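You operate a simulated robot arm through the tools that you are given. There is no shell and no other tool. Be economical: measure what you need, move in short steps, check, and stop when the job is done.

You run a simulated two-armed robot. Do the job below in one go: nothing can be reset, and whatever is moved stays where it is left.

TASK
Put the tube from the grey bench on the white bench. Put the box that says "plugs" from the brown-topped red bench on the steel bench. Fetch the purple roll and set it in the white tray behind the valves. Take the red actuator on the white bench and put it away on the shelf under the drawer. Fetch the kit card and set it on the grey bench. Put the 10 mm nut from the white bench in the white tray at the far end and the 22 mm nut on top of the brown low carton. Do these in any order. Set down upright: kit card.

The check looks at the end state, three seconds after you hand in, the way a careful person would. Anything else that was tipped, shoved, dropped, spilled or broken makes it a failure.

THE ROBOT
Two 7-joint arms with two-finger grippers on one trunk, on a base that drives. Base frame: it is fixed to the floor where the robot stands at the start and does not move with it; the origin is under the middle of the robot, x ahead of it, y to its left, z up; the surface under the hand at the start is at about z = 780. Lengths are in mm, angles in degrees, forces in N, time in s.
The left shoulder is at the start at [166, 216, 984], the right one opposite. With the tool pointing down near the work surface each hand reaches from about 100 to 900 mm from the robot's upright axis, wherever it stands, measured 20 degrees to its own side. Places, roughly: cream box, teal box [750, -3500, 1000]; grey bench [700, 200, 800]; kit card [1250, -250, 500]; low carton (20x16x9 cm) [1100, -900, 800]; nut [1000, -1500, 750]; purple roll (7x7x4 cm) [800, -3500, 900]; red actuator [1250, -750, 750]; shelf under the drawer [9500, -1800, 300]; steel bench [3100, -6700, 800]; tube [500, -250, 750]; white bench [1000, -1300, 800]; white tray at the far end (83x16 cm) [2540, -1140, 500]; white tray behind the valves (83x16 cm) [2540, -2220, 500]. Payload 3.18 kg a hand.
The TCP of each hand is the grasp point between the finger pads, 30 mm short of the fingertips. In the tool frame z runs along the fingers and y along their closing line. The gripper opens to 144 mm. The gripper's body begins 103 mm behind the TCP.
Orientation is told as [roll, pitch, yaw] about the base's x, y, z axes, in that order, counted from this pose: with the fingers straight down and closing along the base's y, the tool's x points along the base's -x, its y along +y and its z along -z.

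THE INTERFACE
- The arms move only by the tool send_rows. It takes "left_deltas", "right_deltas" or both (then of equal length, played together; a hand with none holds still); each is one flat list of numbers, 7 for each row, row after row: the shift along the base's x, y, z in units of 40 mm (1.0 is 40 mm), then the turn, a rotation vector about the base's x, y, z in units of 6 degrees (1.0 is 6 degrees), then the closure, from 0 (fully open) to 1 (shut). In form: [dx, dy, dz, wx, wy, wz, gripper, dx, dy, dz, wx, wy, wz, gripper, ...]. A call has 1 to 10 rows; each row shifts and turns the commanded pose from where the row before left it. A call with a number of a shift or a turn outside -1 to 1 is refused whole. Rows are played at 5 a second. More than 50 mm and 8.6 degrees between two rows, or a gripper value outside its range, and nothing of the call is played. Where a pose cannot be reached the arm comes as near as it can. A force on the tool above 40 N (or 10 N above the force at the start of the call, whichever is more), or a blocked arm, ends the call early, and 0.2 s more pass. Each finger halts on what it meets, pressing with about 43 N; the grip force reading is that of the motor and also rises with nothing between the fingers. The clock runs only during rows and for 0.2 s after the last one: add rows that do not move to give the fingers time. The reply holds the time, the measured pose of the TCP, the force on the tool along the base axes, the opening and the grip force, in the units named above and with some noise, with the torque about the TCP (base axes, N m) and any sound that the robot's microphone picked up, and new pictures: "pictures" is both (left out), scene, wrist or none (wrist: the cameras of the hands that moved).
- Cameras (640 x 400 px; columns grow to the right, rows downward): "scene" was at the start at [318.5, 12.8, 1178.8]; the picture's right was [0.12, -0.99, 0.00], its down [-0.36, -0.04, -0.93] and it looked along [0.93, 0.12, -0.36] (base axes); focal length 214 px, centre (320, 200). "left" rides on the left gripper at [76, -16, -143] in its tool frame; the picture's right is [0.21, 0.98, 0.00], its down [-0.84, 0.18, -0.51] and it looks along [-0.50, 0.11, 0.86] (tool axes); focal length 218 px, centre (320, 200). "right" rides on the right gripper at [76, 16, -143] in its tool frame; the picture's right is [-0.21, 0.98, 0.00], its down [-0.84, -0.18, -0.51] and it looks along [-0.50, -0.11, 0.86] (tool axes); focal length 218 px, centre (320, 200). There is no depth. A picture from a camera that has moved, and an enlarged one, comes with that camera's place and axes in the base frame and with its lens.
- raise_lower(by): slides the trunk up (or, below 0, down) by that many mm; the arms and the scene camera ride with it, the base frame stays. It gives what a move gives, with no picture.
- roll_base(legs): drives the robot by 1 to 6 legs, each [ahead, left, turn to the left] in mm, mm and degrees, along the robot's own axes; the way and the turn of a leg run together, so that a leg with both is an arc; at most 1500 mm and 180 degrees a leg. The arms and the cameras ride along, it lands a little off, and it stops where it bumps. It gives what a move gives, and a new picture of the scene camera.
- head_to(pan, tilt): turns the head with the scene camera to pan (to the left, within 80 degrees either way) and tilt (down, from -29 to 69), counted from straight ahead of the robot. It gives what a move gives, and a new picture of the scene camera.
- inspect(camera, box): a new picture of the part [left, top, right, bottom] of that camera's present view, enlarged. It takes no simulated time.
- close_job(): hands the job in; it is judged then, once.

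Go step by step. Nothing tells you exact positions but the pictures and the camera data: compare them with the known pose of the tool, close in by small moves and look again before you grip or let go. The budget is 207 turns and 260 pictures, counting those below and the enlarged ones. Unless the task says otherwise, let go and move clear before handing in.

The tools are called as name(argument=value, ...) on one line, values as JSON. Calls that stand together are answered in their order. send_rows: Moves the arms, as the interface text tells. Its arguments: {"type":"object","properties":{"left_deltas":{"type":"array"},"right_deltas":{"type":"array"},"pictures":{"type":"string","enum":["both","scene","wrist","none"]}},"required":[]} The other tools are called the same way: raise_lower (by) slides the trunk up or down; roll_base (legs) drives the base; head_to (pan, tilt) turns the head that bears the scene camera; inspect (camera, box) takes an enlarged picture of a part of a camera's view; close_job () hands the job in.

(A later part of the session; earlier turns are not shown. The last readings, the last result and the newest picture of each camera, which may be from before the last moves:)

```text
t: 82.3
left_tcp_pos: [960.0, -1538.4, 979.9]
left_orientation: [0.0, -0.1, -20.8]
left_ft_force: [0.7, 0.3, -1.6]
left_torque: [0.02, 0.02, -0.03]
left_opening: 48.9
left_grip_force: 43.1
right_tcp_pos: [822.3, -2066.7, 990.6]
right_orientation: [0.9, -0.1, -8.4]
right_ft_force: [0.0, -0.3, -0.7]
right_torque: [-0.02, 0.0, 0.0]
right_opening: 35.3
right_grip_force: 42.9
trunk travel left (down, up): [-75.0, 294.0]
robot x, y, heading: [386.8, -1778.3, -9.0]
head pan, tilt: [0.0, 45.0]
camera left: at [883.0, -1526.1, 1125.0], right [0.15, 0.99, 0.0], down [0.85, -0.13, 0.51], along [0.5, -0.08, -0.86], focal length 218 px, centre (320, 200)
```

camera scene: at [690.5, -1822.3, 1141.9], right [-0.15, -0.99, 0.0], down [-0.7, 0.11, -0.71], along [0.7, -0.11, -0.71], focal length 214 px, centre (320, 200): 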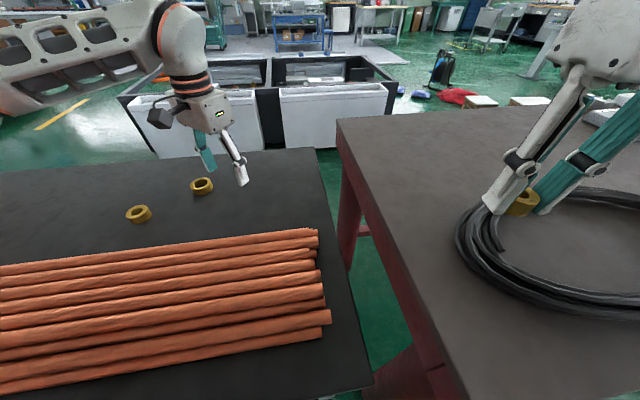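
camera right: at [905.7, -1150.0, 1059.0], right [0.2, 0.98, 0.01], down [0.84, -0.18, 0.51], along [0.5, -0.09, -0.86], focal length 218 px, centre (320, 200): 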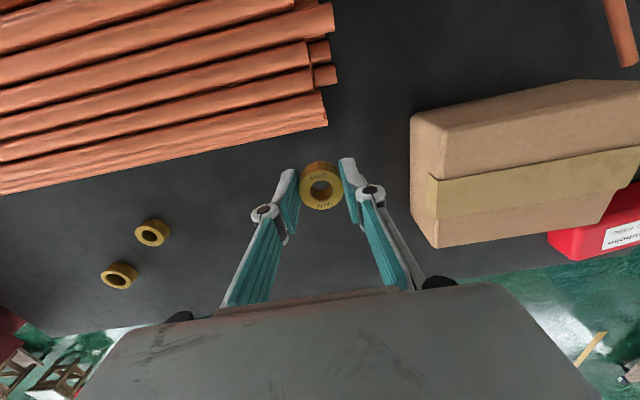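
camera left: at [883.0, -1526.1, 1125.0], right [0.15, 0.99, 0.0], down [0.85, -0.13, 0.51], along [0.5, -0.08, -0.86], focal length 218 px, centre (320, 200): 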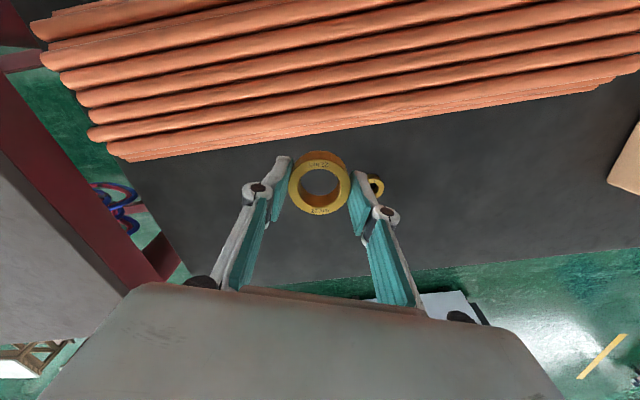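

Both nuts are held. Backing off, straightening, and driving left to the carton.

roll_base(legs=[[-45, 0, 9], [0, 600, 0]])

```text
t: 88.7
left_tcp_pos: [872.4, -855.5, 980.3]
left_orientation: [-0.1, -0.1, -11.7]
left_ft_force: [0.4, -0.9, -1.6]
left_torque: [0.0, -0.01, -0.01]
left_opening: 48.9
left_grip_force: 42.5
right_tcp_pos: [817.5, -1397.9, 991.9]
right_orientation: [0.7, 0.0, 0.7]
right_ft_force: [-0.3, 1.0, -1.9]
right_torque: [0.02, 0.03, 0.02]
right_opening: 34.9
right_grip_force: 43.2
trunk travel left (down, up): [-75.0, 294.0]
robot x, y, heading: [340.7, -1176.2, 0.1]
head pan, tilt: [0.0, 45.0]
camera scene: at [650.2, -1176.9, 1141.9], right [0.0, -1.0, 0.0], down [-0.71, 0.0, -0.71], along [0.71, 0.0, -0.71], focal length 214 px, centre (320, 200)
```

scene: 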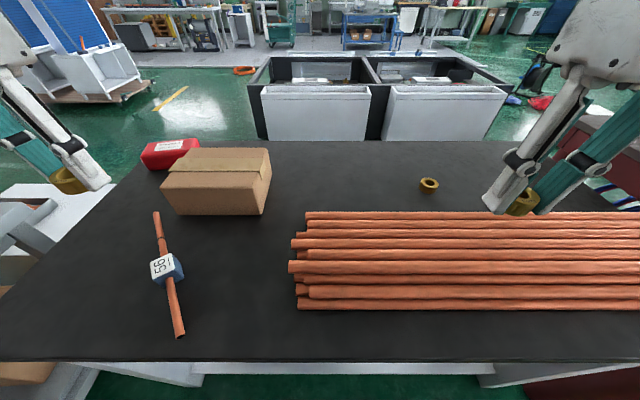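

send_rows(left_deltas=[0.93, -0.45, -0.15, 0, 0, 0, 1, 0.93, -0.45, -0.15, 0, 0, 0, 1, 0.93, -0.45, -0.15, 0, 0, 0, 1, 0.93, -0.45, -0.15, 0, 0, 0, 1, 0.93, -0.45, -0.15, 0, 0, 0, 1, 0, 0, 0, 0, 0, 0, 1], pictures="both")

```text
t: 90.0
left_tcp_pos: [1045.4, -933.0, 951.1]
left_orientation: [0.1, -0.4, -11.8]
left_ft_force: [-0.1, -0.5, -2.1]
left_torque: [-0.02, -0.01, 0.0]
left_opening: 48.9
left_grip_force: 42.9
left hand out of reach, approached as far as the arm can: row 5
right_tcp_pos: [815.7, -1397.2, 992.6]
right_orientation: [0.9, -0.2, 0.6]
right_ft_force: [0.1, -0.7, -1.0]
right_torque: [0.04, -0.06, -0.01]
right_opening: 35.1
right_grip_force: 43.2
trunk travel left (down, up): [-75.0, 294.0]
robot x, y, heading: [342.9, -1176.2, 0.1]
head pan, tilt: [0.0, 45.0]
camera scene: at [649.2, -1177.5, 1142.5], right [0.0, -1.0, 0.0], down [-0.71, 0.0, -0.71], along [0.71, 0.0, -0.71], focal length 214 px, centre (320, 200)
camera left: at [966.2, -933.3, 1096.1], right [0.0, 1.0, 0.0], down [0.86, 0.0, 0.51], along [0.51, 0.0, -0.86], focal length 218 px, centre (320, 200)
```

scene: 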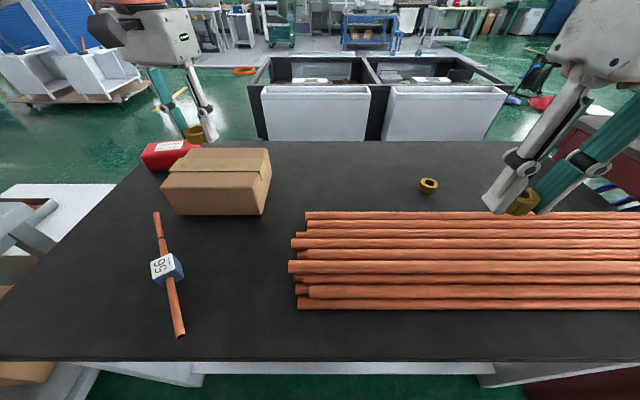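
left: 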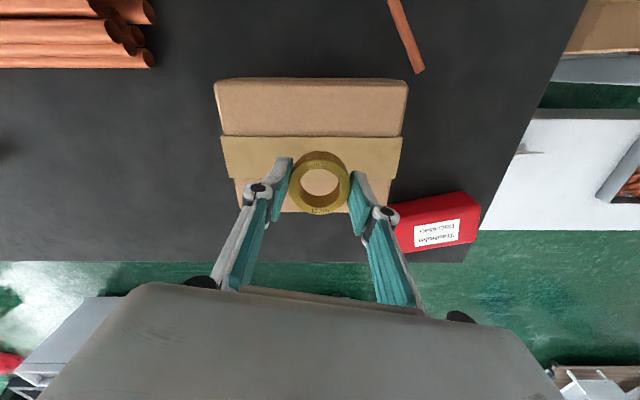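

send_rows(left_deltas=[0.1, -0.2, -0.7, 0, 0, 0, 1, 0, 0, -0.5, 0, 0, 0, 1, 0, 0, -0.3, 0, 0, 0, 1, 0, 0, -0.15, 0, 0, 0, 1, 0, 0, 0, 0, 0, 0, 1], pictures="wrist")

```text
t: 91.2
left_tcp_pos: [1051.6, -941.2, 885.7]
left_orientation: [-0.1, -0.1, -11.8]
left_ft_force: [0.2, 1.3, -2.0]
left_torque: [-0.04, 0.0, 0.03]
left_opening: 49.0
left_grip_force: 42.9
right_tcp_pos: [817.4, -1397.6, 991.8]
right_orientation: [0.8, -0.1, 0.6]
right_ft_force: [0.0, -0.2, -0.9]
right_torque: [0.03, 0.01, 0.02]
right_opening: 34.9
right_grip_force: 42.9
trunk travel left (down, up): [-75.0, 294.0]
robot x, y, heading: [342.3, -1178.0, -0.1]
head pan, tilt: [0.0, 45.0]
camera left: at [973.1, -940.9, 1030.3], right [0.0, 1.0, 0.0], down [0.86, 0.0, 0.51], along [0.51, 0.0, -0.86], focal length 218 px, centre (320, 200)
```

left: 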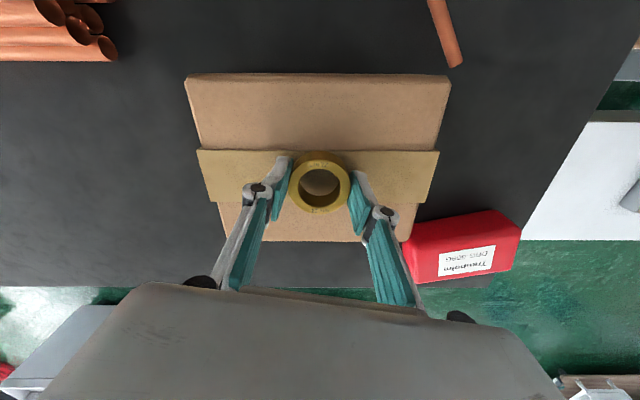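

send_rows(left_deltas=[0, 0, -0.1, 0, 0, 0, 1, 0, 0, -0.1, 0, 0, 0, 1, 0, 0, 0, 0, 0, 0, 1], pictures="none")

```text
t: 92.0
left_tcp_pos: [1051.2, -941.4, 880.5]
left_orientation: [0.0, -0.4, -11.7]
left_ft_force: [3.3, 4.3, 12.7]
left_torque: [-0.05, 0.17, -0.05]
left_opening: 49.0
left_grip_force: 42.5
right_tcp_pos: [816.1, -1397.8, 993.1]
right_orientation: [0.9, -0.1, 0.6]
right_ft_force: [-0.3, 0.0, -2.4]
right_torque: [0.03, 0.01, 0.01]
right_opening: 35.3
right_grip_force: 42.7
trunk travel left (down, up): [-75.0, 294.0]
robot x, y, heading: [339.3, -1177.7, -0.1]
head pan, tilt: [0.0, 45.0]
```

Contact. Release slowly and rise.

send_rows(left_deltas=[0, 0, 0.04, 0, 0, 0, 0.64, 0, 0, 0, 0, 0, 0, 0.6, 0, 0, 0, 0, 0, 0, 0.5, 0, 0, 0, 0, 0, 0, 0.4, 0, 0, 0.6, 0, 0, 0, 0.4, -0.2, 0, 0.8, 0, 0, 0, 0.4, -0.5, 0, 0.5, 0, 0, 0, 0.4, 0, 0, 0, 0, 0, 0, 0.4], pictures="both")

```text
t: 93.8
left_tcp_pos: [1022.8, -941.9, 956.2]
left_orientation: [-0.1, -0.1, -11.8]
left_ft_force: [-0.5, 0.0, -0.4]
left_torque: [-0.01, 0.04, 0.0]
left_opening: 86.5
left_grip_force: 0.1
right_tcp_pos: [818.2, -1398.4, 992.1]
right_orientation: [0.8, -0.1, 0.5]
right_ft_force: [0.1, 0.1, -1.4]
right_torque: [0.02, 0.01, 0.01]
right_opening: 35.0
right_grip_force: 42.7
trunk travel left (down, up): [-75.0, 294.0]
robot x, y, heading: [342.2, -1180.1, 0.1]
head pan, tilt: [0.0, 45.0]
camera scene: at [650.8, -1177.2, 1141.5], right [0.0, -1.0, 0.0], down [-0.71, 0.0, -0.71], along [0.71, 0.0, -0.71], focal length 214 px, centre (320, 200)
camera left: at [945.0, -942.1, 1100.2], right [0.0, 1.0, 0.0], down [0.86, 0.0, 0.51], along [0.51, 0.0, -0.86], focal length 218 px, centre (320, 200)
```

scene: 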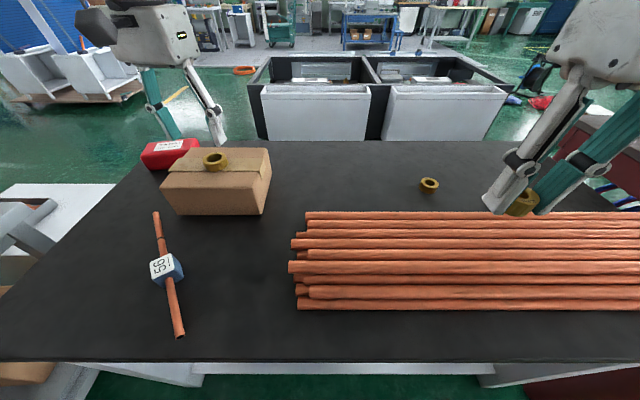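
left: 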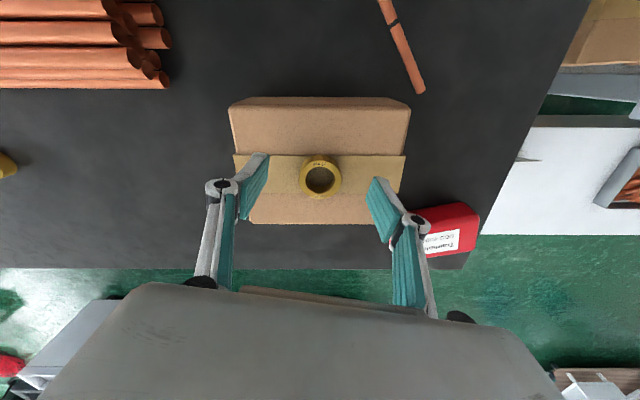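

The 22 mm nut sits on the carton. Let me inspect the actuator and the kit card on the white shelf to the left.

inspect(camera="left", box=[380, 80, 640, 280])

head_to(pan=35, tilt=35)

```text
2.00 times, centred on (510, 180) of left
camera zoom: at [945.0, -942.1, 1100.2], right [0.0, 1.0, 0.0], down [0.86, 0.0, 0.51], along [0.51, 0.0, -0.86], focal length 436 px, centre (-60, 240)
```

zoom: 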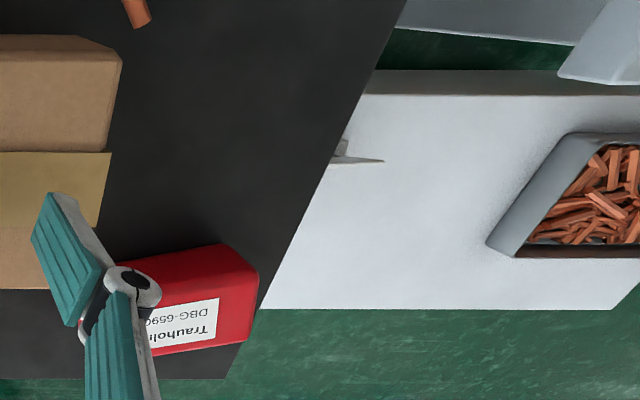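

```text
t: 94.9
left_tcp_pos: [1022.5, -943.2, 955.9]
left_orientation: [-0.1, -0.1, -11.8]
left_ft_force: [0.3, 0.1, 0.0]
left_torque: [0.04, 0.0, 0.03]
left_opening: 86.4
left_grip_force: 0.0
right_tcp_pos: [816.5, -1397.2, 993.3]
right_orientation: [0.8, -0.1, 0.7]
right_ft_force: [-0.1, -0.5, -0.9]
right_torque: [0.02, 0.0, 0.02]
right_opening: 35.3
right_grip_force: 43.4
trunk travel left (down, up): [-75.0, 294.0]
robot x, y, heading: [344.3, -1181.5, 0.1]
head pan, tilt: [35.0, 35.0]
camera scene: at [640.9, -1126.7, 1156.7], right [0.57, -0.82, 0.0], down [-0.47, -0.33, -0.82], along [0.67, 0.47, -0.57], focal length 214 px, centre (320, 200)
```

scene: 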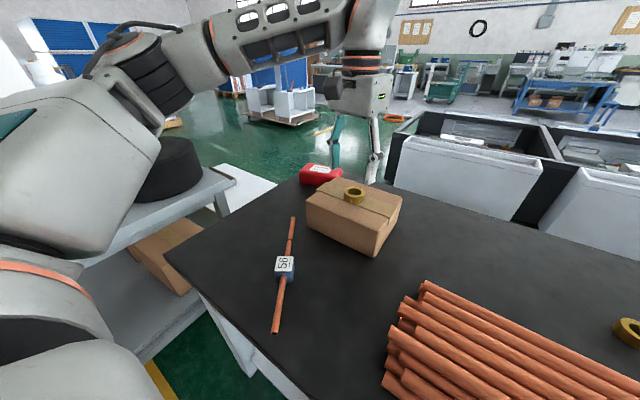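

roll_base(legs=[[15, 145, 0]])

head_to(pan=20, tilt=35)

```text
t: 96.7
left_tcp_pos: [1037.3, -800.6, 955.8]
left_orientation: [0.0, -0.1, -11.7]
left_ft_force: [-0.6, 0.5, -0.6]
left_torque: [-0.05, -0.02, 0.0]
left_opening: 86.7
left_grip_force: 0.0
right_tcp_pos: [832.1, -1256.7, 992.4]
right_orientation: [0.8, -0.1, 0.8]
right_ft_force: [0.2, 1.0, -1.6]
right_torque: [-0.03, 0.01, 0.0]
right_opening: 35.1
right_grip_force: 42.8
trunk travel left (down, up): [-75.0, 294.0]
robot x, y, heading: [357.4, -1037.7, 0.2]
head pan, tilt: [35.0, 35.0]
camera scene: at [655.2, -986.3, 1156.7], right [0.58, -0.82, 0.0], down [-0.47, -0.33, -0.82], along [0.67, 0.47, -0.57], focal length 214 px, centre (320, 200)
```

scene: 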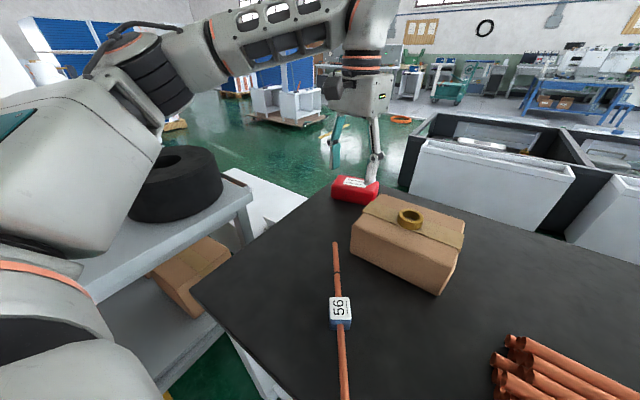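

```text
t: 97.5
left_tcp_pos: [1036.8, -800.5, 956.3]
left_orientation: [-0.1, -0.1, -11.7]
left_ft_force: [-0.9, -0.8, 0.4]
left_torque: [0.0, 0.0, 0.01]
left_opening: 86.4
left_grip_force: 0.1
right_tcp_pos: [832.2, -1257.9, 991.7]
right_orientation: [0.7, -0.1, 0.7]
right_ft_force: [0.8, -0.3, -1.1]
right_torque: [-0.01, -0.01, 0.0]
right_opening: 35.2
right_grip_force: 42.8
trunk travel left (down, up): [-75.0, 294.0]
robot x, y, heading: [357.9, -1039.8, 0.4]
head pan, tilt: [20.0, 35.0]
camera scene: at [665.9, -1006.9, 1156.7], right [0.35, -0.94, 0.0], down [-0.54, -0.2, -0.82], along [0.77, 0.28, -0.57], focal length 214 px, centre (320, 200)
```

scene: 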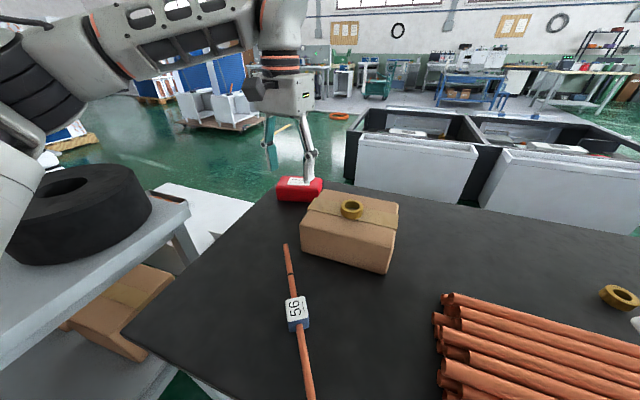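

send_rows(left_deltas=[0.3, 0.55, -0.6, 0, 0, 0.5, 0.2, 0.3, 0.55, -0.6, 0, 0, 0.5, 0.1, 0.3, 0.5, -0.5, 0, 0, 0.5, 0.05, 0.8, 0, -0.1, 0, 0, 0.5, 0, 0.8, 0, 0, 0, 0, 0, 0, 0, 0, 0, 0, 0, 0, 0], pictures="wrist")

```text
t: 98.9
left_tcp_pos: [1117.2, -738.9, 883.8]
left_orientation: [0.0, -0.1, 0.2]
left_ft_force: [0.4, -1.1, -0.7]
left_torque: [0.01, 0.0, -0.01]
left_opening: 143.8
left_grip_force: 0.0
left hand out of reach, approached as far as the arm can: row 5
right_tcp_pos: [831.6, -1258.8, 992.2]
right_orientation: [0.8, -0.2, 0.7]
right_ft_force: [-0.1, 0.8, -2.0]
right_torque: [0.0, 0.01, -0.02]
right_opening: 35.2
right_grip_force: 43.2
trunk travel left (down, up): [-75.0, 294.0]
robot x, y, heading: [358.3, -1035.9, 0.1]
head pan, tilt: [20.0, 35.0]
camera left: at [1040.5, -755.1, 1028.1], right [-0.21, 0.98, 0.0], down [0.84, 0.18, 0.51], along [0.5, 0.11, -0.86], focal length 218 px, centre (320, 200)
```

left: 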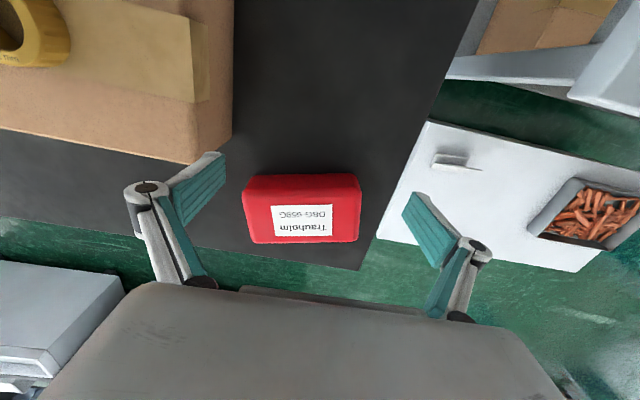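

roll_base(legs=[[32, 0, 0]])

send_rows(left_deltas=[-0.5, 0.2, 0.5, 0, 0, -1, 0, -0.2, 0.2, 0.2, 0, 0, -1, 0, 0, 0, 0, 0, 0, -1, 0, 0, 0, 0, 0, 0, -1, 0, 0, 0, 0, 0, 0, -1, 0, 0, 0, 0, 0, 0, -1, 0, 0, 0, 0, 0, 0, -1, 0, 0, 0, 0, 0, 0, -1, 0, 0, 0, 0, 0, 0, -1, 0, 0, 0, 0, 0, 0, -1, 0], pictures="none")

```text
t: 99.8
left_tcp_pos: [1148.8, -737.8, 883.8]
left_orientation: [0.1, -0.2, 0.2]
left_ft_force: [0.3, 0.1, 0.0]
left_torque: [-0.02, 0.0, -0.01]
left_opening: 144.0
left_grip_force: 0.1
right_tcp_pos: [864.7, -1256.5, 991.8]
right_orientation: [0.8, -0.1, 0.7]
right_ft_force: [0.4, -0.6, -1.7]
right_torque: [-0.02, 0.04, 0.04]
right_opening: 34.9
right_grip_force: 42.3
trunk travel left (down, up): [-75.0, 294.0]
robot x, y, heading: [387.7, -1039.3, -0.1]
head pan, tilt: [20.0, 35.0]
camera scene: at [698.3, -1006.6, 1156.9], right [0.35, -0.94, 0.0], down [-0.54, -0.2, -0.82], along [0.77, 0.28, -0.57], focal length 214 px, centre (320, 200)
```

scene: 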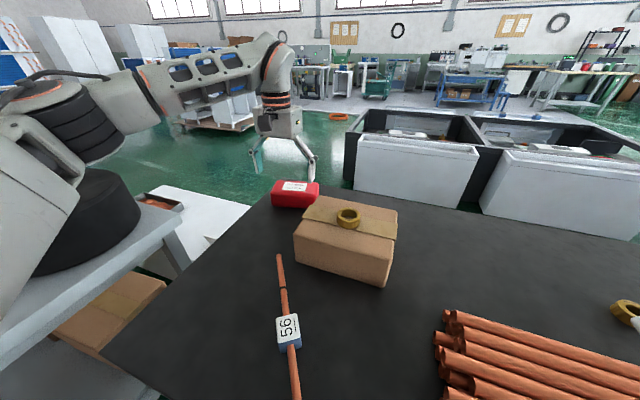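

```text
t: 102.0
left_tcp_pos: [1120.7, -721.4, 912.6]
left_orientation: [0.1, -0.2, -59.7]
left_ft_force: [0.2, 0.2, 0.3]
left_torque: [-0.02, 0.01, 0.02]
left_opening: 144.0
left_grip_force: 0.0
right_tcp_pos: [865.0, -1257.0, 992.1]
right_orientation: [0.8, -0.1, 0.7]
right_ft_force: [-0.2, -0.9, -0.1]
right_torque: [0.02, -0.03, -0.02]
right_opening: 35.3
right_grip_force: 43.1
trunk travel left (down, up): [-75.0, 294.0]
robot x, y, heading: [386.4, -1036.2, 0.3]
head pan, tilt: [20.0, 35.0]
```

send_rows(left_deltas=[0, 0, 0, 0, 0, -1, 0.1, 0, 0, 0, 0, 0, -1, 0.1, 0, 0, 0, 0, 0, -1, 0.1, 0.6, -0.2, -0.6, 0, 0, 0, 0.1, 0.6, -0.2, -0.2, 0, 0, 0, 0.1, 0.6, -0.1, 0, 0, 0, 0, 0.1, 0, 0, 0, 0, 0, 0, 0.1], pictures="wrist")

```text
t: 103.5
left_tcp_pos: [1153.1, -734.2, 884.9]
left_orientation: [-0.1, -0.2, -77.5]
left_ft_force: [0.3, -0.5, 0.4]
left_torque: [0.0, 0.01, -0.03]
left_opening: 129.9
left_grip_force: 0.1
left hand out of reach, approached as far as the arm can: row 5, 6
right_tcp_pos: [864.0, -1257.6, 992.6]
right_orientation: [0.8, -0.1, 0.7]
right_ft_force: [-0.7, -0.5, -1.5]
right_torque: [0.0, 0.0, 0.01]
right_opening: 35.2
right_grip_force: 43.2
trunk travel left (down, up): [-75.0, 294.0]
robot x, y, heading: [390.7, -1039.5, 0.3]
head pan, tilt: [20.0, 35.0]
camera left: at [1120.9, -661.5, 1029.9], right [0.91, 0.41, 0.0], down [0.36, -0.78, 0.51], along [0.21, -0.46, -0.86], focal length 218 px, centre (320, 200)
```

left: 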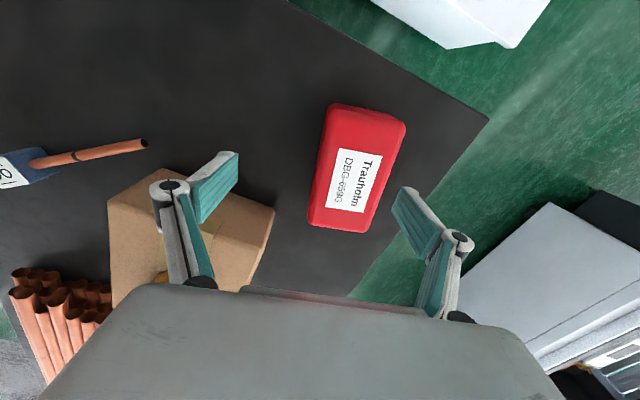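

send_rows(left_deltas=[0.3, 0, -0.6, 0, 0, 0, 0.05, 0.5, 0.1, -0.2, 0, 0, 0, 0.05, 0.35, 0.05, -0.2, 0, 0, 0, 0.05, 0, 0, 0, 0, 0, 0, 0.05], pictures="wrist")

```text
t: 104.5
left_tcp_pos: [1172.0, -712.5, 853.7]
left_orientation: [0.0, -0.2, -77.7]
left_ft_force: [1.6, -0.6, -0.9]
left_torque: [-0.04, 0.01, 0.01]
left_opening: 136.7
left_grip_force: 0.0
left hand out of reach, approached as far as the arm can: row 1, 2, 3
right_tcp_pos: [864.1, -1257.4, 992.1]
right_orientation: [0.8, -0.1, 0.7]
right_ft_force: [0.3, -0.4, -0.7]
right_torque: [0.03, -0.01, 0.0]
right_opening: 35.1
right_grip_force: 43.3
trunk travel left (down, up): [-75.0, 294.0]
robot x, y, heading: [388.4, -1038.0, 0.3]
head pan, tilt: [20.0, 35.0]
camera left: at [1139.0, -640.3, 998.2], right [0.91, 0.41, 0.0], down [0.36, -0.78, 0.51], along [0.21, -0.46, -0.86], focal length 218 px, centre (320, 200)
```

left: 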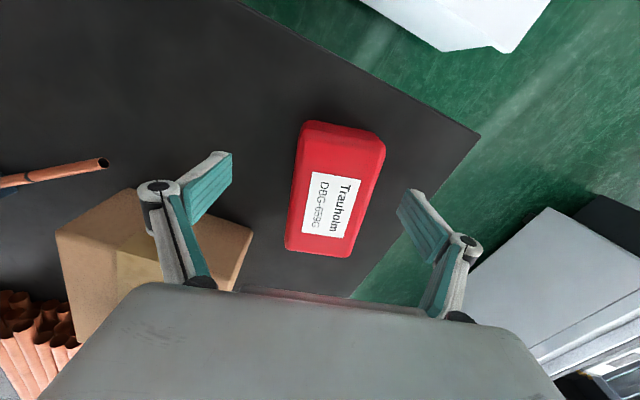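

send_rows(left_deltas=[-0.2, 0.8, 0.2, 0, 0, 0, 0.05, -0.1, 0.7, 0, 0, 0, 0, 0.05, 0, 0, 0, 0, 0, 0, 0.05], pictures="none")

roll_base(legs=[[0, 0, -6]])

```text
t: 105.3
left_tcp_pos: [1159.5, -653.1, 860.2]
left_orientation: [0.0, -0.1, -77.7]
left_ft_force: [0.1, -0.2, 0.0]
left_torque: [0.0, 0.03, 0.0]
left_opening: 137.0
left_grip_force: 0.0
right_tcp_pos: [864.7, -1257.8, 991.2]
right_orientation: [0.9, -0.1, 0.7]
right_ft_force: [0.8, 0.0, -1.2]
right_torque: [0.04, 0.04, 0.03]
right_opening: 34.9
right_grip_force: 42.8
trunk travel left (down, up): [-75.0, 294.0]
robot x, y, heading: [387.5, -1039.0, 0.4]
head pan, tilt: [20.0, 35.0]
```

```text
t: 106.3
left_tcp_pos: [1196.8, -737.8, 860.0]
left_orientation: [0.0, -0.1, -83.8]
left_ft_force: [-0.2, -0.5, 0.2]
left_torque: [0.04, 0.0, 0.0]
left_opening: 136.9
left_grip_force: 0.1
right_tcp_pos: [838.5, -1306.0, 990.5]
right_orientation: [0.8, 0.0, -5.4]
right_ft_force: [0.3, -0.3, -0.6]
right_torque: [-0.01, 0.03, 0.01]
right_opening: 35.1
right_grip_force: 43.5
trunk travel left (down, up): [-75.0, 294.0]
robot x, y, heading: [392.4, -1038.5, -5.9]
head pan, tilt: [20.0, 35.0]
camera scene: at [699.7, -1040.3, 1156.7], right [0.24, -0.97, 0.0], down [-0.56, -0.14, -0.82], along [0.79, 0.2, -0.57], focal length 214 px, centre (320, 200)
```

scene: 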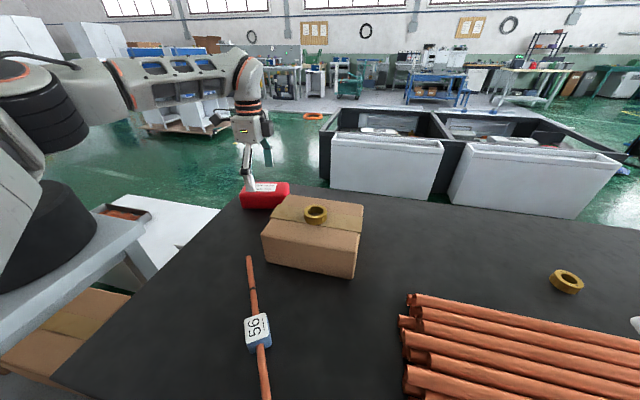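

send_rows(left_deltas=[0.05, 0.15, -0.4, 0, 0, 0.4, 0.05, 0, 0, 0, 0, 0, 0, 0.05], pictures="wrist")

```text
t: 106.9
left_tcp_pos: [1200.5, -732.2, 844.6]
left_orientation: [0.0, -0.1, -81.4]
left_ft_force: [-0.7, 0.1, -0.2]
left_torque: [0.01, -0.01, 0.0]
left_opening: 137.0
left_grip_force: 0.0
right_tcp_pos: [837.5, -1306.5, 993.1]
right_orientation: [0.9, -0.1, -5.4]
right_ft_force: [-0.5, -0.2, -1.1]
right_torque: [-0.01, -0.04, 0.01]
right_opening: 35.3
right_grip_force: 43.5
trunk travel left (down, up): [-75.0, 294.0]
robot x, y, heading: [389.8, -1039.8, -5.8]
head pan, tilt: [20.0, 35.0]
camera left: at [1171.9, -658.4, 990.1], right [0.94, 0.35, 0.0], down [0.3, -0.8, 0.51], along [0.18, -0.48, -0.86], focal length 218 px, centre (320, 200)
```

left: 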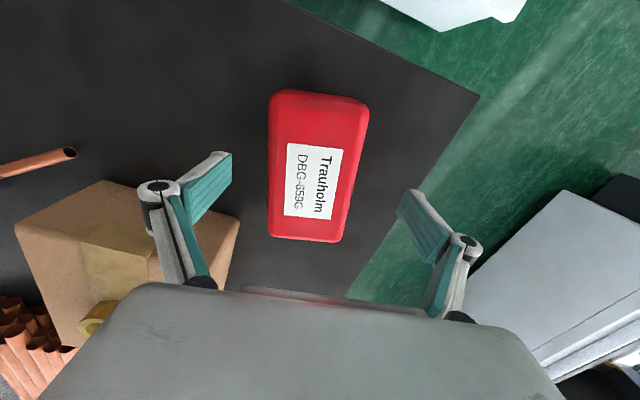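

send_rows(left_deltas=[-0.13, 0.1, -0.5, 0, 0, 0, 0.05, 0, 0, -0.5, 0, 0, 0, 0.05, 0, 0, 0, 0, 0, 0, 0.2, 0, 0, 0, 0, 0, 0, 0.4, 0, 0, 0, 0, 0, 0, 0.6, 0, 0, 0, 0, 0, 0, 0.9, 0, 0, 0, 0, 0, 0, 0.9], pictures="wrist")

```text
t: 108.5
left_tcp_pos: [1195.1, -728.5, 804.8]
left_orientation: [0.0, -0.1, -81.3]
left_ft_force: [0.2, -0.4, 2.6]
left_torque: [0.03, 0.14, 0.15]
left_opening: 80.5
left_grip_force: 43.0
right_tcp_pos: [838.8, -1306.7, 992.7]
right_orientation: [0.8, -0.1, -5.4]
right_ft_force: [1.0, 0.5, -1.1]
right_torque: [0.01, 0.02, 0.01]
right_opening: 35.3
right_grip_force: 42.6
trunk travel left (down, up): [-75.0, 294.0]
robot x, y, heading: [392.1, -1038.0, -5.8]
head pan, tilt: [20.0, 35.0]
camera left: at [1167.2, -653.5, 949.8], right [0.94, 0.35, 0.0], down [0.3, -0.8, 0.51], along [0.18, -0.48, -0.86], focal length 218 px, centre (320, 200)
```

left: 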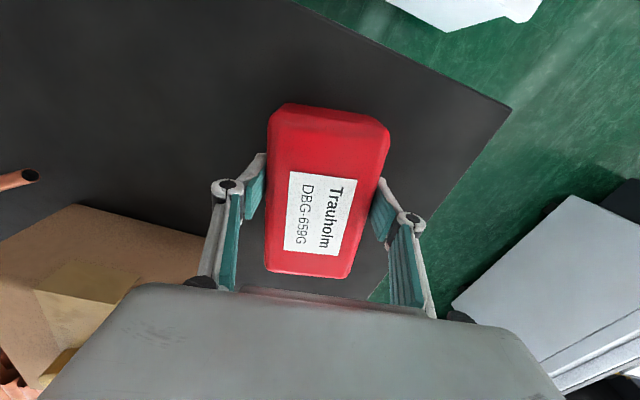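

send_rows(left_deltas=[0, 0, 0.3, 0, 0, 0, 1, 0, 0, 0.5, 0, 0, 0, 1, -0.4, 0.2, 0.8, 0, 0, 0, 1, -0.5, 0.2, 0.8, 0, 0, 0, 1, -0.6, 0.2, 0.8, 0, 0, 0, 1, -0.7, 0.1, 0.8, 0, 0, 0, 1, 0, 0, 0, 0, 0, 0, 1], pictures="both")

```text
t: 110.1
left_tcp_pos: [1104.6, -703.0, 961.9]
left_orientation: [-0.2, -0.1, -81.4]
left_ft_force: [1.0, 0.4, -2.8]
left_torque: [0.06, 0.04, -0.02]
left_opening: 80.0
left_grip_force: 43.0
right_tcp_pos: [840.0, -1306.7, 992.0]
right_orientation: [0.7, 0.0, -5.3]
right_ft_force: [0.3, -0.8, -1.7]
right_torque: [0.01, 0.05, -0.01]
right_opening: 35.0
right_grip_force: 42.6
trunk travel left (down, up): [-75.0, 294.0]
robot x, y, heading: [387.4, -1037.2, -5.9]
head pan, tilt: [20.0, 35.0]
camera scene: at [701.2, -1039.6, 1155.9], right [0.24, -0.97, 0.0], down [-0.56, -0.14, -0.82], along [0.79, 0.2, -0.57], focal length 214 px, centre (320, 200)
camera left: at [1077.3, -628.3, 1106.8], right [0.94, 0.35, 0.0], down [0.31, -0.81, 0.51], along [0.18, -0.48, -0.86], focal length 218 px, centre (320, 200)
```

scene: 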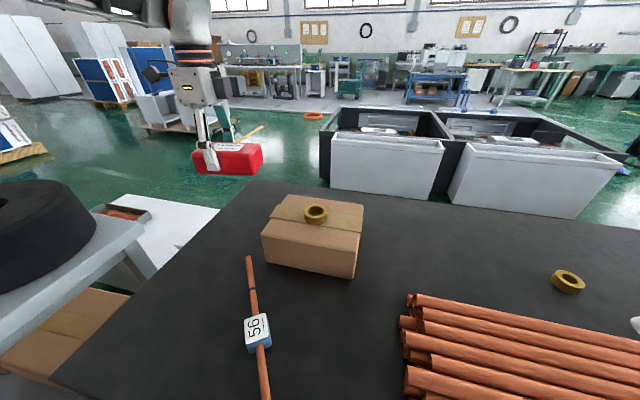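
left: 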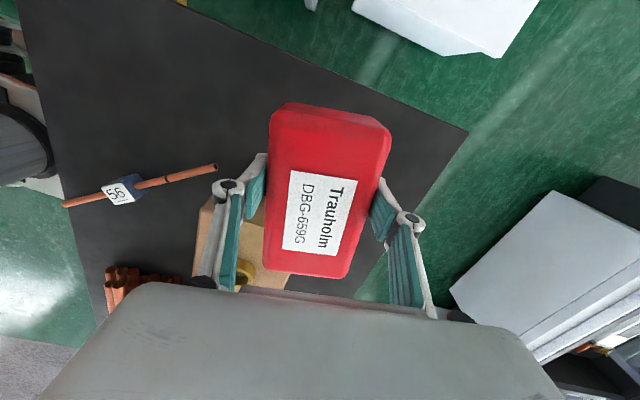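

Actuator held. Retracting the left hand, then I'll back off and scout a route.

send_rows(left_deltas=[-0.9, 0, 0.3, 0, 0, 0, 1, -0.9, 0, 0.3, 0, 0, 0, 1, -0.9, 0, 0.3, 0, 0, 0, 1, -0.9, 0, 0, 0, 0, 0, 1, -0.9, 0, 0, 0, 0, 0, 1, -0.9, 0, 0, 0, 0, 0, 1, -0.9, 0, 0, 0, 0, 0, 1, -0.9, -0.2, 0, 0, 0, 0, 1, 0, 0, 0, 0, 0, 0, 1], pictures="none")

roll_base(legs=[[-500, 0, 6]])

head_to(pan=60, tilt=15)

head_to(pan=-70, tilt=15)

```text
t: 112.1
left_tcp_pos: [819.1, -709.9, 999.3]
left_orientation: [-0.1, -0.1, -81.4]
left_ft_force: [0.6, -0.2, -3.6]
left_torque: [0.0, 0.06, 0.04]
left_opening: 79.8
left_grip_force: 42.8
right_tcp_pos: [839.2, -1305.6, 990.3]
right_orientation: [0.8, 0.0, -5.3]
right_ft_force: [0.1, 0.3, -1.4]
right_torque: [-0.02, 0.01, 0.0]
right_opening: 34.9
right_grip_force: 42.7
trunk travel left (down, up): [-75.0, 294.0]
robot x, y, heading: [389.1, -1040.0, -5.9]
head pan, tilt: [20.0, 35.0]
```

```text
t: 115.0
left_tcp_pos: [278.5, -640.9, 1000.0]
left_orientation: [0.0, -0.2, -74.9]
left_ft_force: [-1.0, 0.1, -2.8]
left_torque: [0.0, 0.0, 0.01]
left_opening: 79.4
left_grip_force: 43.1
right_tcp_pos: [363.4, -1230.9, 990.8]
right_orientation: [0.8, 0.0, 0.9]
right_ft_force: [-0.3, 1.2, -1.3]
right_torque: [-0.03, -0.01, 0.0]
right_opening: 35.0
right_grip_force: 42.7
trunk travel left (down, up): [-75.0, 294.0]
robot x, y, heading: [-110.7, -1014.4, 0.3]
head pan, tilt: [20.0, 35.0]
camera scene: at [195.8, -981.5, 1156.7], right [0.35, -0.94, 0.0], down [-0.54, -0.2, -0.82], along [0.77, 0.29, -0.57], focal length 214 px, centre (320, 200)
```

scene: 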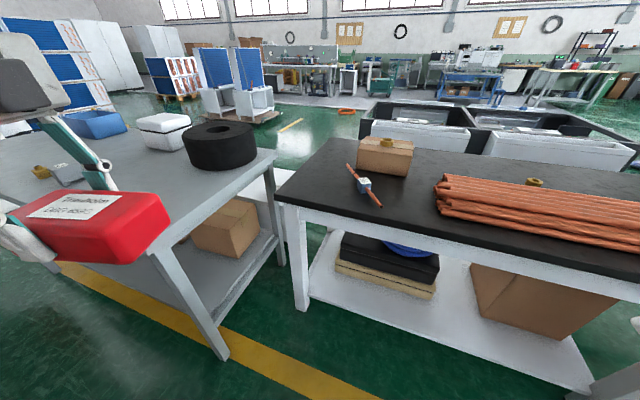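

```text
t: 116.1
left_tcp_pos: [278.8, -639.4, 1000.4]
left_orientation: [0.1, -0.1, -75.0]
left_ft_force: [-0.3, 0.6, -2.9]
left_torque: [0.07, -0.01, 0.0]
left_opening: 79.7
left_grip_force: 42.9
right_tcp_pos: [363.3, -1230.2, 991.7]
right_orientation: [0.7, -0.1, 1.0]
right_ft_force: [0.5, -0.1, -0.7]
right_torque: [0.02, 0.0, -0.01]
right_opening: 35.2
right_grip_force: 43.0
trunk travel left (down, up): [-75.0, 294.0]
robot x, y, heading: [-115.1, -1015.4, 0.6]
head pan, tilt: [60.0, 15.0]
camera scene: at [159.7, -931.1, 1188.6], right [0.87, -0.49, 0.0], down [-0.13, -0.23, -0.97], along [0.48, 0.84, -0.26], focal length 214 px, centre (320, 200)
```

scene: 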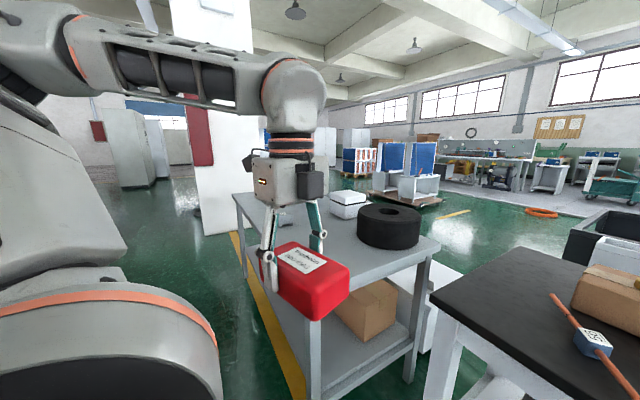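

```text
t: 118.2
left_tcp_pos: [278.9, -639.7, 1001.4]
left_orientation: [-0.1, 0.0, -75.0]
left_ft_force: [-0.9, 0.2, -2.6]
left_torque: [0.02, 0.05, 0.01]
left_opening: 79.5
left_grip_force: 42.7
right_tcp_pos: [363.3, -1231.3, 990.9]
right_orientation: [0.8, -0.1, 0.9]
right_ft_force: [0.2, -0.4, -1.7]
right_torque: [0.01, 0.02, 0.04]
right_opening: 34.9
right_grip_force: 42.9
trunk travel left (down, up): [-75.0, 294.0]
robot x, y, heading: [-110.7, -1013.4, 0.3]
head pan, tilt: [-70.0, 15.0]
camera scene: at [146.2, -1099.8, 1188.7], right [-0.94, -0.35, 0.0], down [-0.09, 0.24, -0.97], along [0.34, -0.9, -0.26], focal length 214 px, centre (320, 200)
```

scene: 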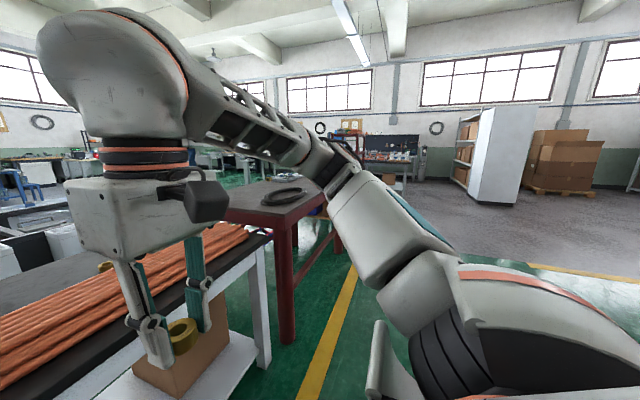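

Going right along the aisle past the red bench, since the gaps at the benches are too narrow.

roll_base(legs=[[0, -1500, 0]])

head_to(pan=-20, tilt=20)

```text
t: 131.3
left_tcp_pos: [269.8, -2131.0, 1001.5]
left_orientation: [0.0, -0.1, -78.2]
left_ft_force: [0.2, -0.5, -1.7]
left_torque: [0.05, 0.06, -0.03]
left_opening: 79.2
left_grip_force: 43.4
right_tcp_pos: [321.2, -2726.1, 992.2]
right_orientation: [0.9, -0.1, -2.2]
right_ft_force: [-0.3, 0.7, -1.6]
right_torque: [0.02, 0.03, 0.0]
right_opening: 35.2
right_grip_force: 42.8
trunk travel left (down, up): [-75.0, 294.0]
robot x, y, heading: [-140.3, -2482.6, -2.6]
head pan, tilt: [-70.0, 15.0]
camera scene: at [112.1, -2583.0, 1188.7], right [-0.95, -0.3, 0.0], down [-0.08, 0.25, -0.97], along [0.29, -0.92, -0.26], focal length 214 px, centre (320, 200)
```

scene: 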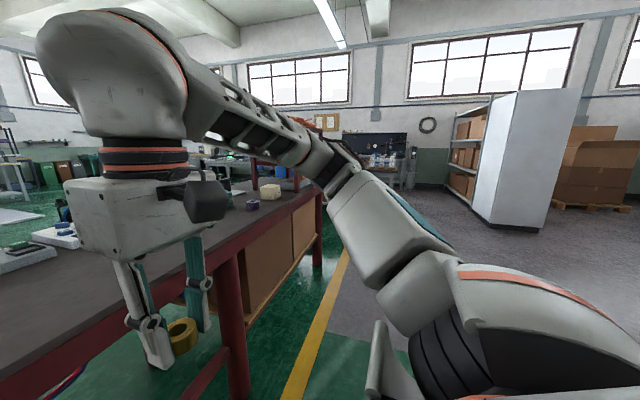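

```text
t: 132.4
left_tcp_pos: [270.3, -2131.7, 1000.5]
left_orientation: [-0.1, -0.2, -78.2]
left_ft_force: [0.5, -0.1, -3.5]
left_torque: [0.05, 0.03, -0.01]
left_opening: 79.0
left_grip_force: 43.0
right_tcp_pos: [322.0, -2725.3, 992.3]
right_orientation: [0.8, 0.0, -2.2]
right_ft_force: [0.7, 0.8, -1.5]
right_torque: [0.02, 0.01, 0.03]
right_opening: 35.0
right_grip_force: 42.8
trunk travel left (down, up): [-75.0, 294.0]
robot x, y, heading: [-140.2, -2485.8, -2.8]
head pan, tilt: [-20.0, 20.0]
camera scene: at [170.2, -2529.8, 1180.5], right [-0.39, -0.92, 0.0], down [-0.32, 0.13, -0.94], along [0.87, -0.36, -0.34], focal length 214 px, centre (320, 200)
```

scene: 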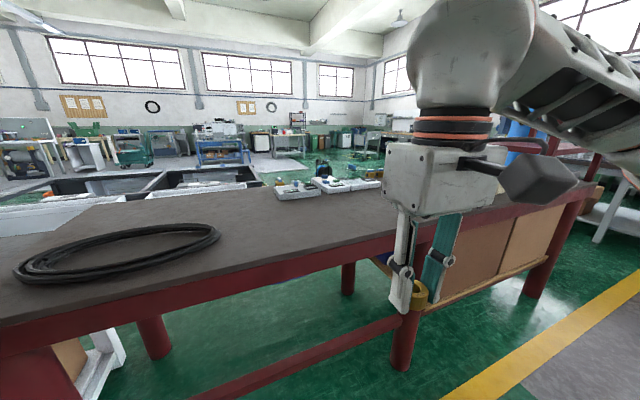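

The grip opening on the actuator is creeping down; I'll check whether it is slipping.

inspect(camera="left", box=[160, 80, 480, 300])

head_to(pan=60, tilt=25)

```text
1.82 times, centred on (320, 190) of left
camera zoom: at [238.1, -2058.7, 1145.3], right [0.91, 0.4, 0.0], down [0.35, -0.79, 0.51], along [0.21, -0.47, -0.86], focal length 397 px, centre (320, 218)
```

zoom: 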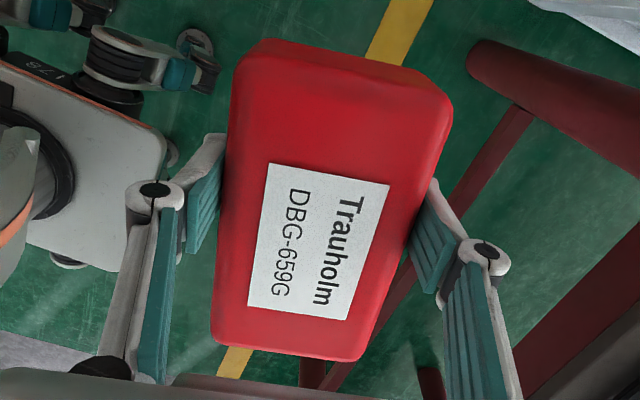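

```text
t: 134.0
left_tcp_pos: [269.4, -2130.3, 1000.2]
left_orientation: [0.0, -0.1, -78.2]
left_ft_force: [0.2, 0.1, -1.4]
left_torque: [0.05, 0.04, -0.01]
left_opening: 79.5
left_grip_force: 43.4
right_tcp_pos: [321.4, -2726.2, 992.5]
right_orientation: [0.8, -0.1, -2.1]
right_ft_force: [-0.1, 0.7, -1.4]
right_torque: [0.0, -0.03, 0.0]
right_opening: 35.2
right_grip_force: 42.9
trunk travel left (down, up): [-75.0, 294.0]
robot x, y, heading: [-141.4, -2483.4, -2.7]
head pan, tilt: [60.0, 25.0]
camera scene: at [134.2, -2416.3, 1172.4], right [0.84, -0.54, 0.0], down [-0.23, -0.36, -0.91], along [0.49, 0.76, -0.42], focal length 214 px, centre (320, 200)
```

scene: 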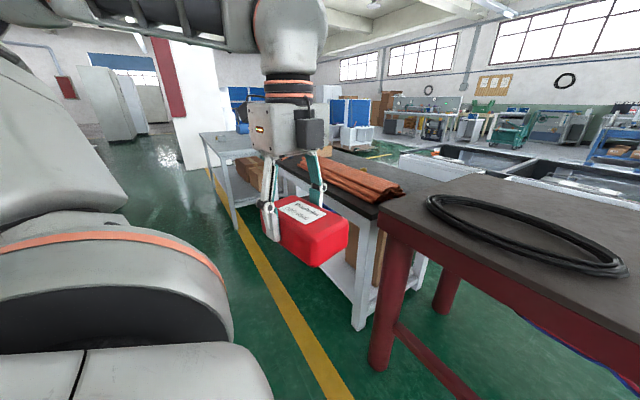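

roll_base(legs=[[0, -1400, 2.7]])

head_to(pan=0, tilt=20)

head_to(pan=-55, tilt=20)

```text
t: 146.3
left_tcp_pos: [220.4, -3498.7, 1000.8]
left_orientation: [0.1, -0.1, -75.3]
left_ft_force: [0.2, -0.2, -2.1]
left_torque: [0.06, -0.02, 0.0]
left_opening: 79.5
left_grip_force: 43.0
right_tcp_pos: [300.9, -4090.8, 991.4]
right_orientation: [0.8, -0.1, 0.5]
right_ft_force: [0.7, 0.3, -1.3]
right_torque: [-0.01, 0.0, -0.04]
right_opening: 35.0
right_grip_force: 43.4
trunk travel left (down, up): [-75.0, 294.0]
robot x, y, heading: [-175.5, -3870.2, 0.3]
head pan, tilt: [60.0, 25.0]
camera scene: at [98.5, -3789.9, 1172.4], right [0.87, -0.5, 0.0], down [-0.21, -0.37, -0.91], along [0.45, 0.79, -0.42], focal length 214 px, centre (320, 200)
```

scene: 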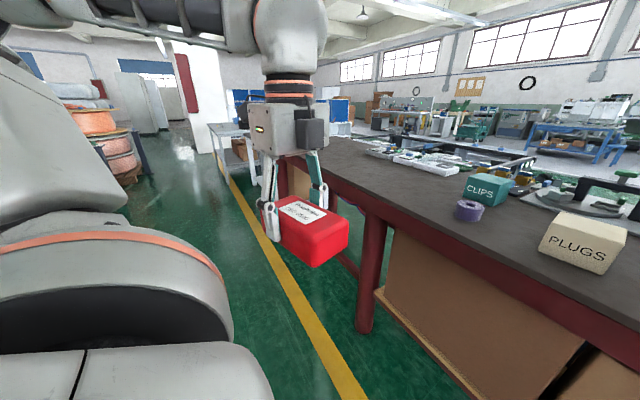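

```text
t: 147.6
left_tcp_pos: [220.9, -3497.7, 1000.4]
left_orientation: [0.0, -0.1, -75.3]
left_ft_force: [-0.2, 0.0, -3.3]
left_torque: [0.09, -0.02, 0.0]
left_opening: 79.1
left_grip_force: 43.4
right_tcp_pos: [300.2, -4090.3, 992.0]
right_orientation: [0.8, -0.1, 0.5]
right_ft_force: [0.5, -0.3, -1.8]
right_torque: [-0.01, -0.01, 0.01]
right_opening: 35.1
right_grip_force: 42.3
trunk travel left (down, up): [-75.0, 294.0]
robot x, y, heading: [-173.0, -3873.9, 0.1]
head pan, tilt: [0.0, 20.0]
camera scene: at [145.7, -3869.5, 1180.5], right [0.0, -1.0, 0.0], down [-0.34, 0.0, -0.94], along [0.94, 0.0, -0.34], focal length 214 px, centre (320, 200)
```

scene: 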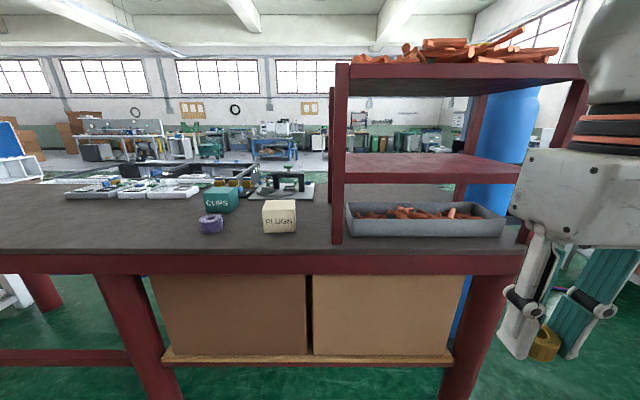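

```text
t: 148.9
left_tcp_pos: [220.4, -3498.9, 1000.4]
left_orientation: [0.1, 0.0, -75.5]
left_ft_force: [-0.5, -0.1, -2.7]
left_torque: [0.01, 0.01, 0.02]
left_opening: 79.2
left_grip_force: 43.1
right_tcp_pos: [303.0, -4089.5, 991.0]
right_orientation: [0.8, -0.1, 0.5]
right_ft_force: [0.4, -0.2, -1.0]
right_torque: [0.01, 0.0, -0.03]
right_opening: 35.4
right_grip_force: 42.7
trunk travel left (down, up): [-75.0, 294.0]
robot x, y, heading: [-176.6, -3869.5, 0.2]
head pan, tilt: [-55.0, 20.0]
camera scene: at [106.1, -3945.9, 1180.5], right [-0.82, -0.58, 0.0], down [-0.2, 0.28, -0.94], along [0.54, -0.77, -0.34], focal length 214 px, centre (320, 200)
```

scene: 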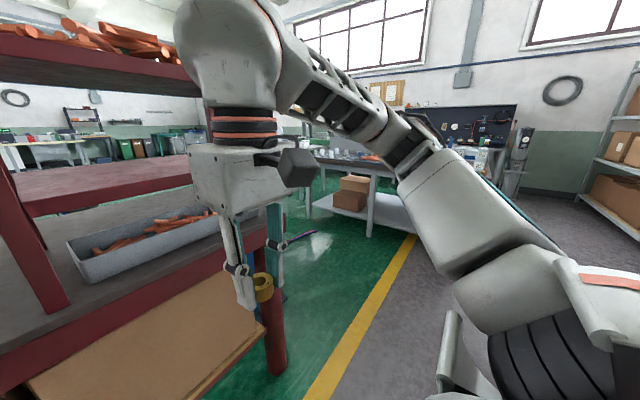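

Red bench holds CLIPS (teal), PLUGS (cream), purple roll. Continuing to the gap at its right end.

roll_base(legs=[[0, -1200, 0]])

head_to(pan=0, tilt=25)

```text
t: 159.5
left_tcp_pos: [214.4, -4693.1, 1000.5]
left_orientation: [0.1, -0.1, -77.4]
left_ft_force: [0.1, 0.2, -3.0]
left_torque: [0.02, 0.0, -0.01]
left_opening: 79.4
left_grip_force: 42.7
right_tcp_pos: [274.6, -5288.8, 989.8]
right_orientation: [0.8, 0.0, -1.4]
right_ft_force: [-0.2, -0.1, -1.2]
right_torque: [-0.02, -0.03, 0.02]
right_opening: 35.0
right_grip_force: 43.0
trunk travel left (down, up): [-75.0, 294.0]
robot x, y, heading: [-191.4, -5052.7, -1.9]
head pan, tilt: [-55.0, 20.0]
camera scene: at [84.2, -5137.6, 1180.5], right [-0.84, -0.55, 0.0], down [-0.19, 0.29, -0.94], along [0.51, -0.79, -0.34], focal length 214 px, centre (320, 200)
```

scene: 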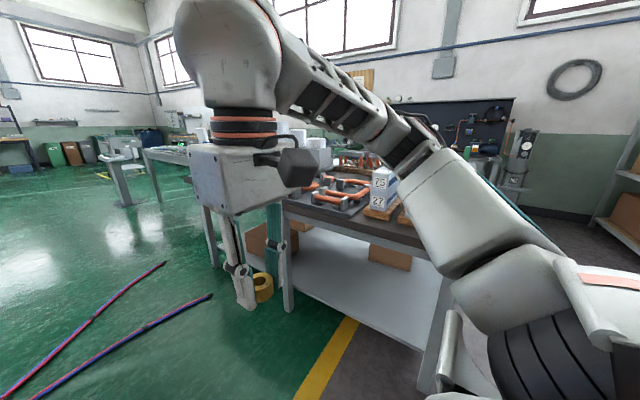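

```text
t: 160.7
left_tcp_pos: [212.2, -4692.9, 1000.9]
left_orientation: [0.0, -0.1, -77.4]
left_ft_force: [0.0, 0.4, -2.7]
left_torque: [0.04, 0.04, 0.04]
left_opening: 79.6
left_grip_force: 43.2
right_tcp_pos: [272.7, -5288.5, 991.7]
right_orientation: [0.8, -0.1, -1.4]
right_ft_force: [0.9, 0.5, -0.7]
right_torque: [0.01, 0.0, 0.01]
right_opening: 34.7
right_grip_force: 42.9
trunk travel left (down, up): [-75.0, 294.0]
robot x, y, heading: [-190.7, -5051.8, -1.9]
head pan, tilt: [0.0, 25.0]
camera scene: at [125.5, -5062.7, 1172.4], right [-0.03, -1.0, 0.0], down [-0.42, 0.01, -0.91], along [0.91, -0.03, -0.42], focal length 214 px, centre (320, 200)
```

scene: 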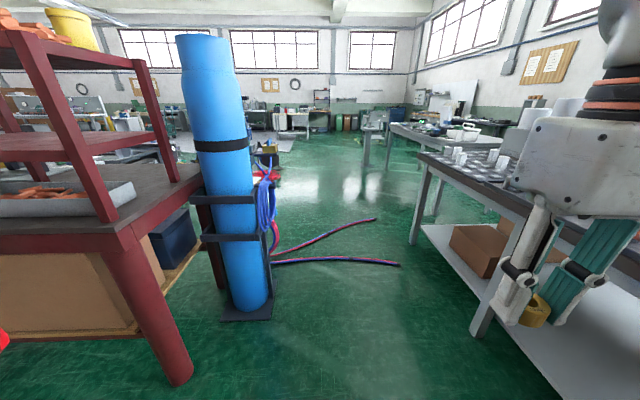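

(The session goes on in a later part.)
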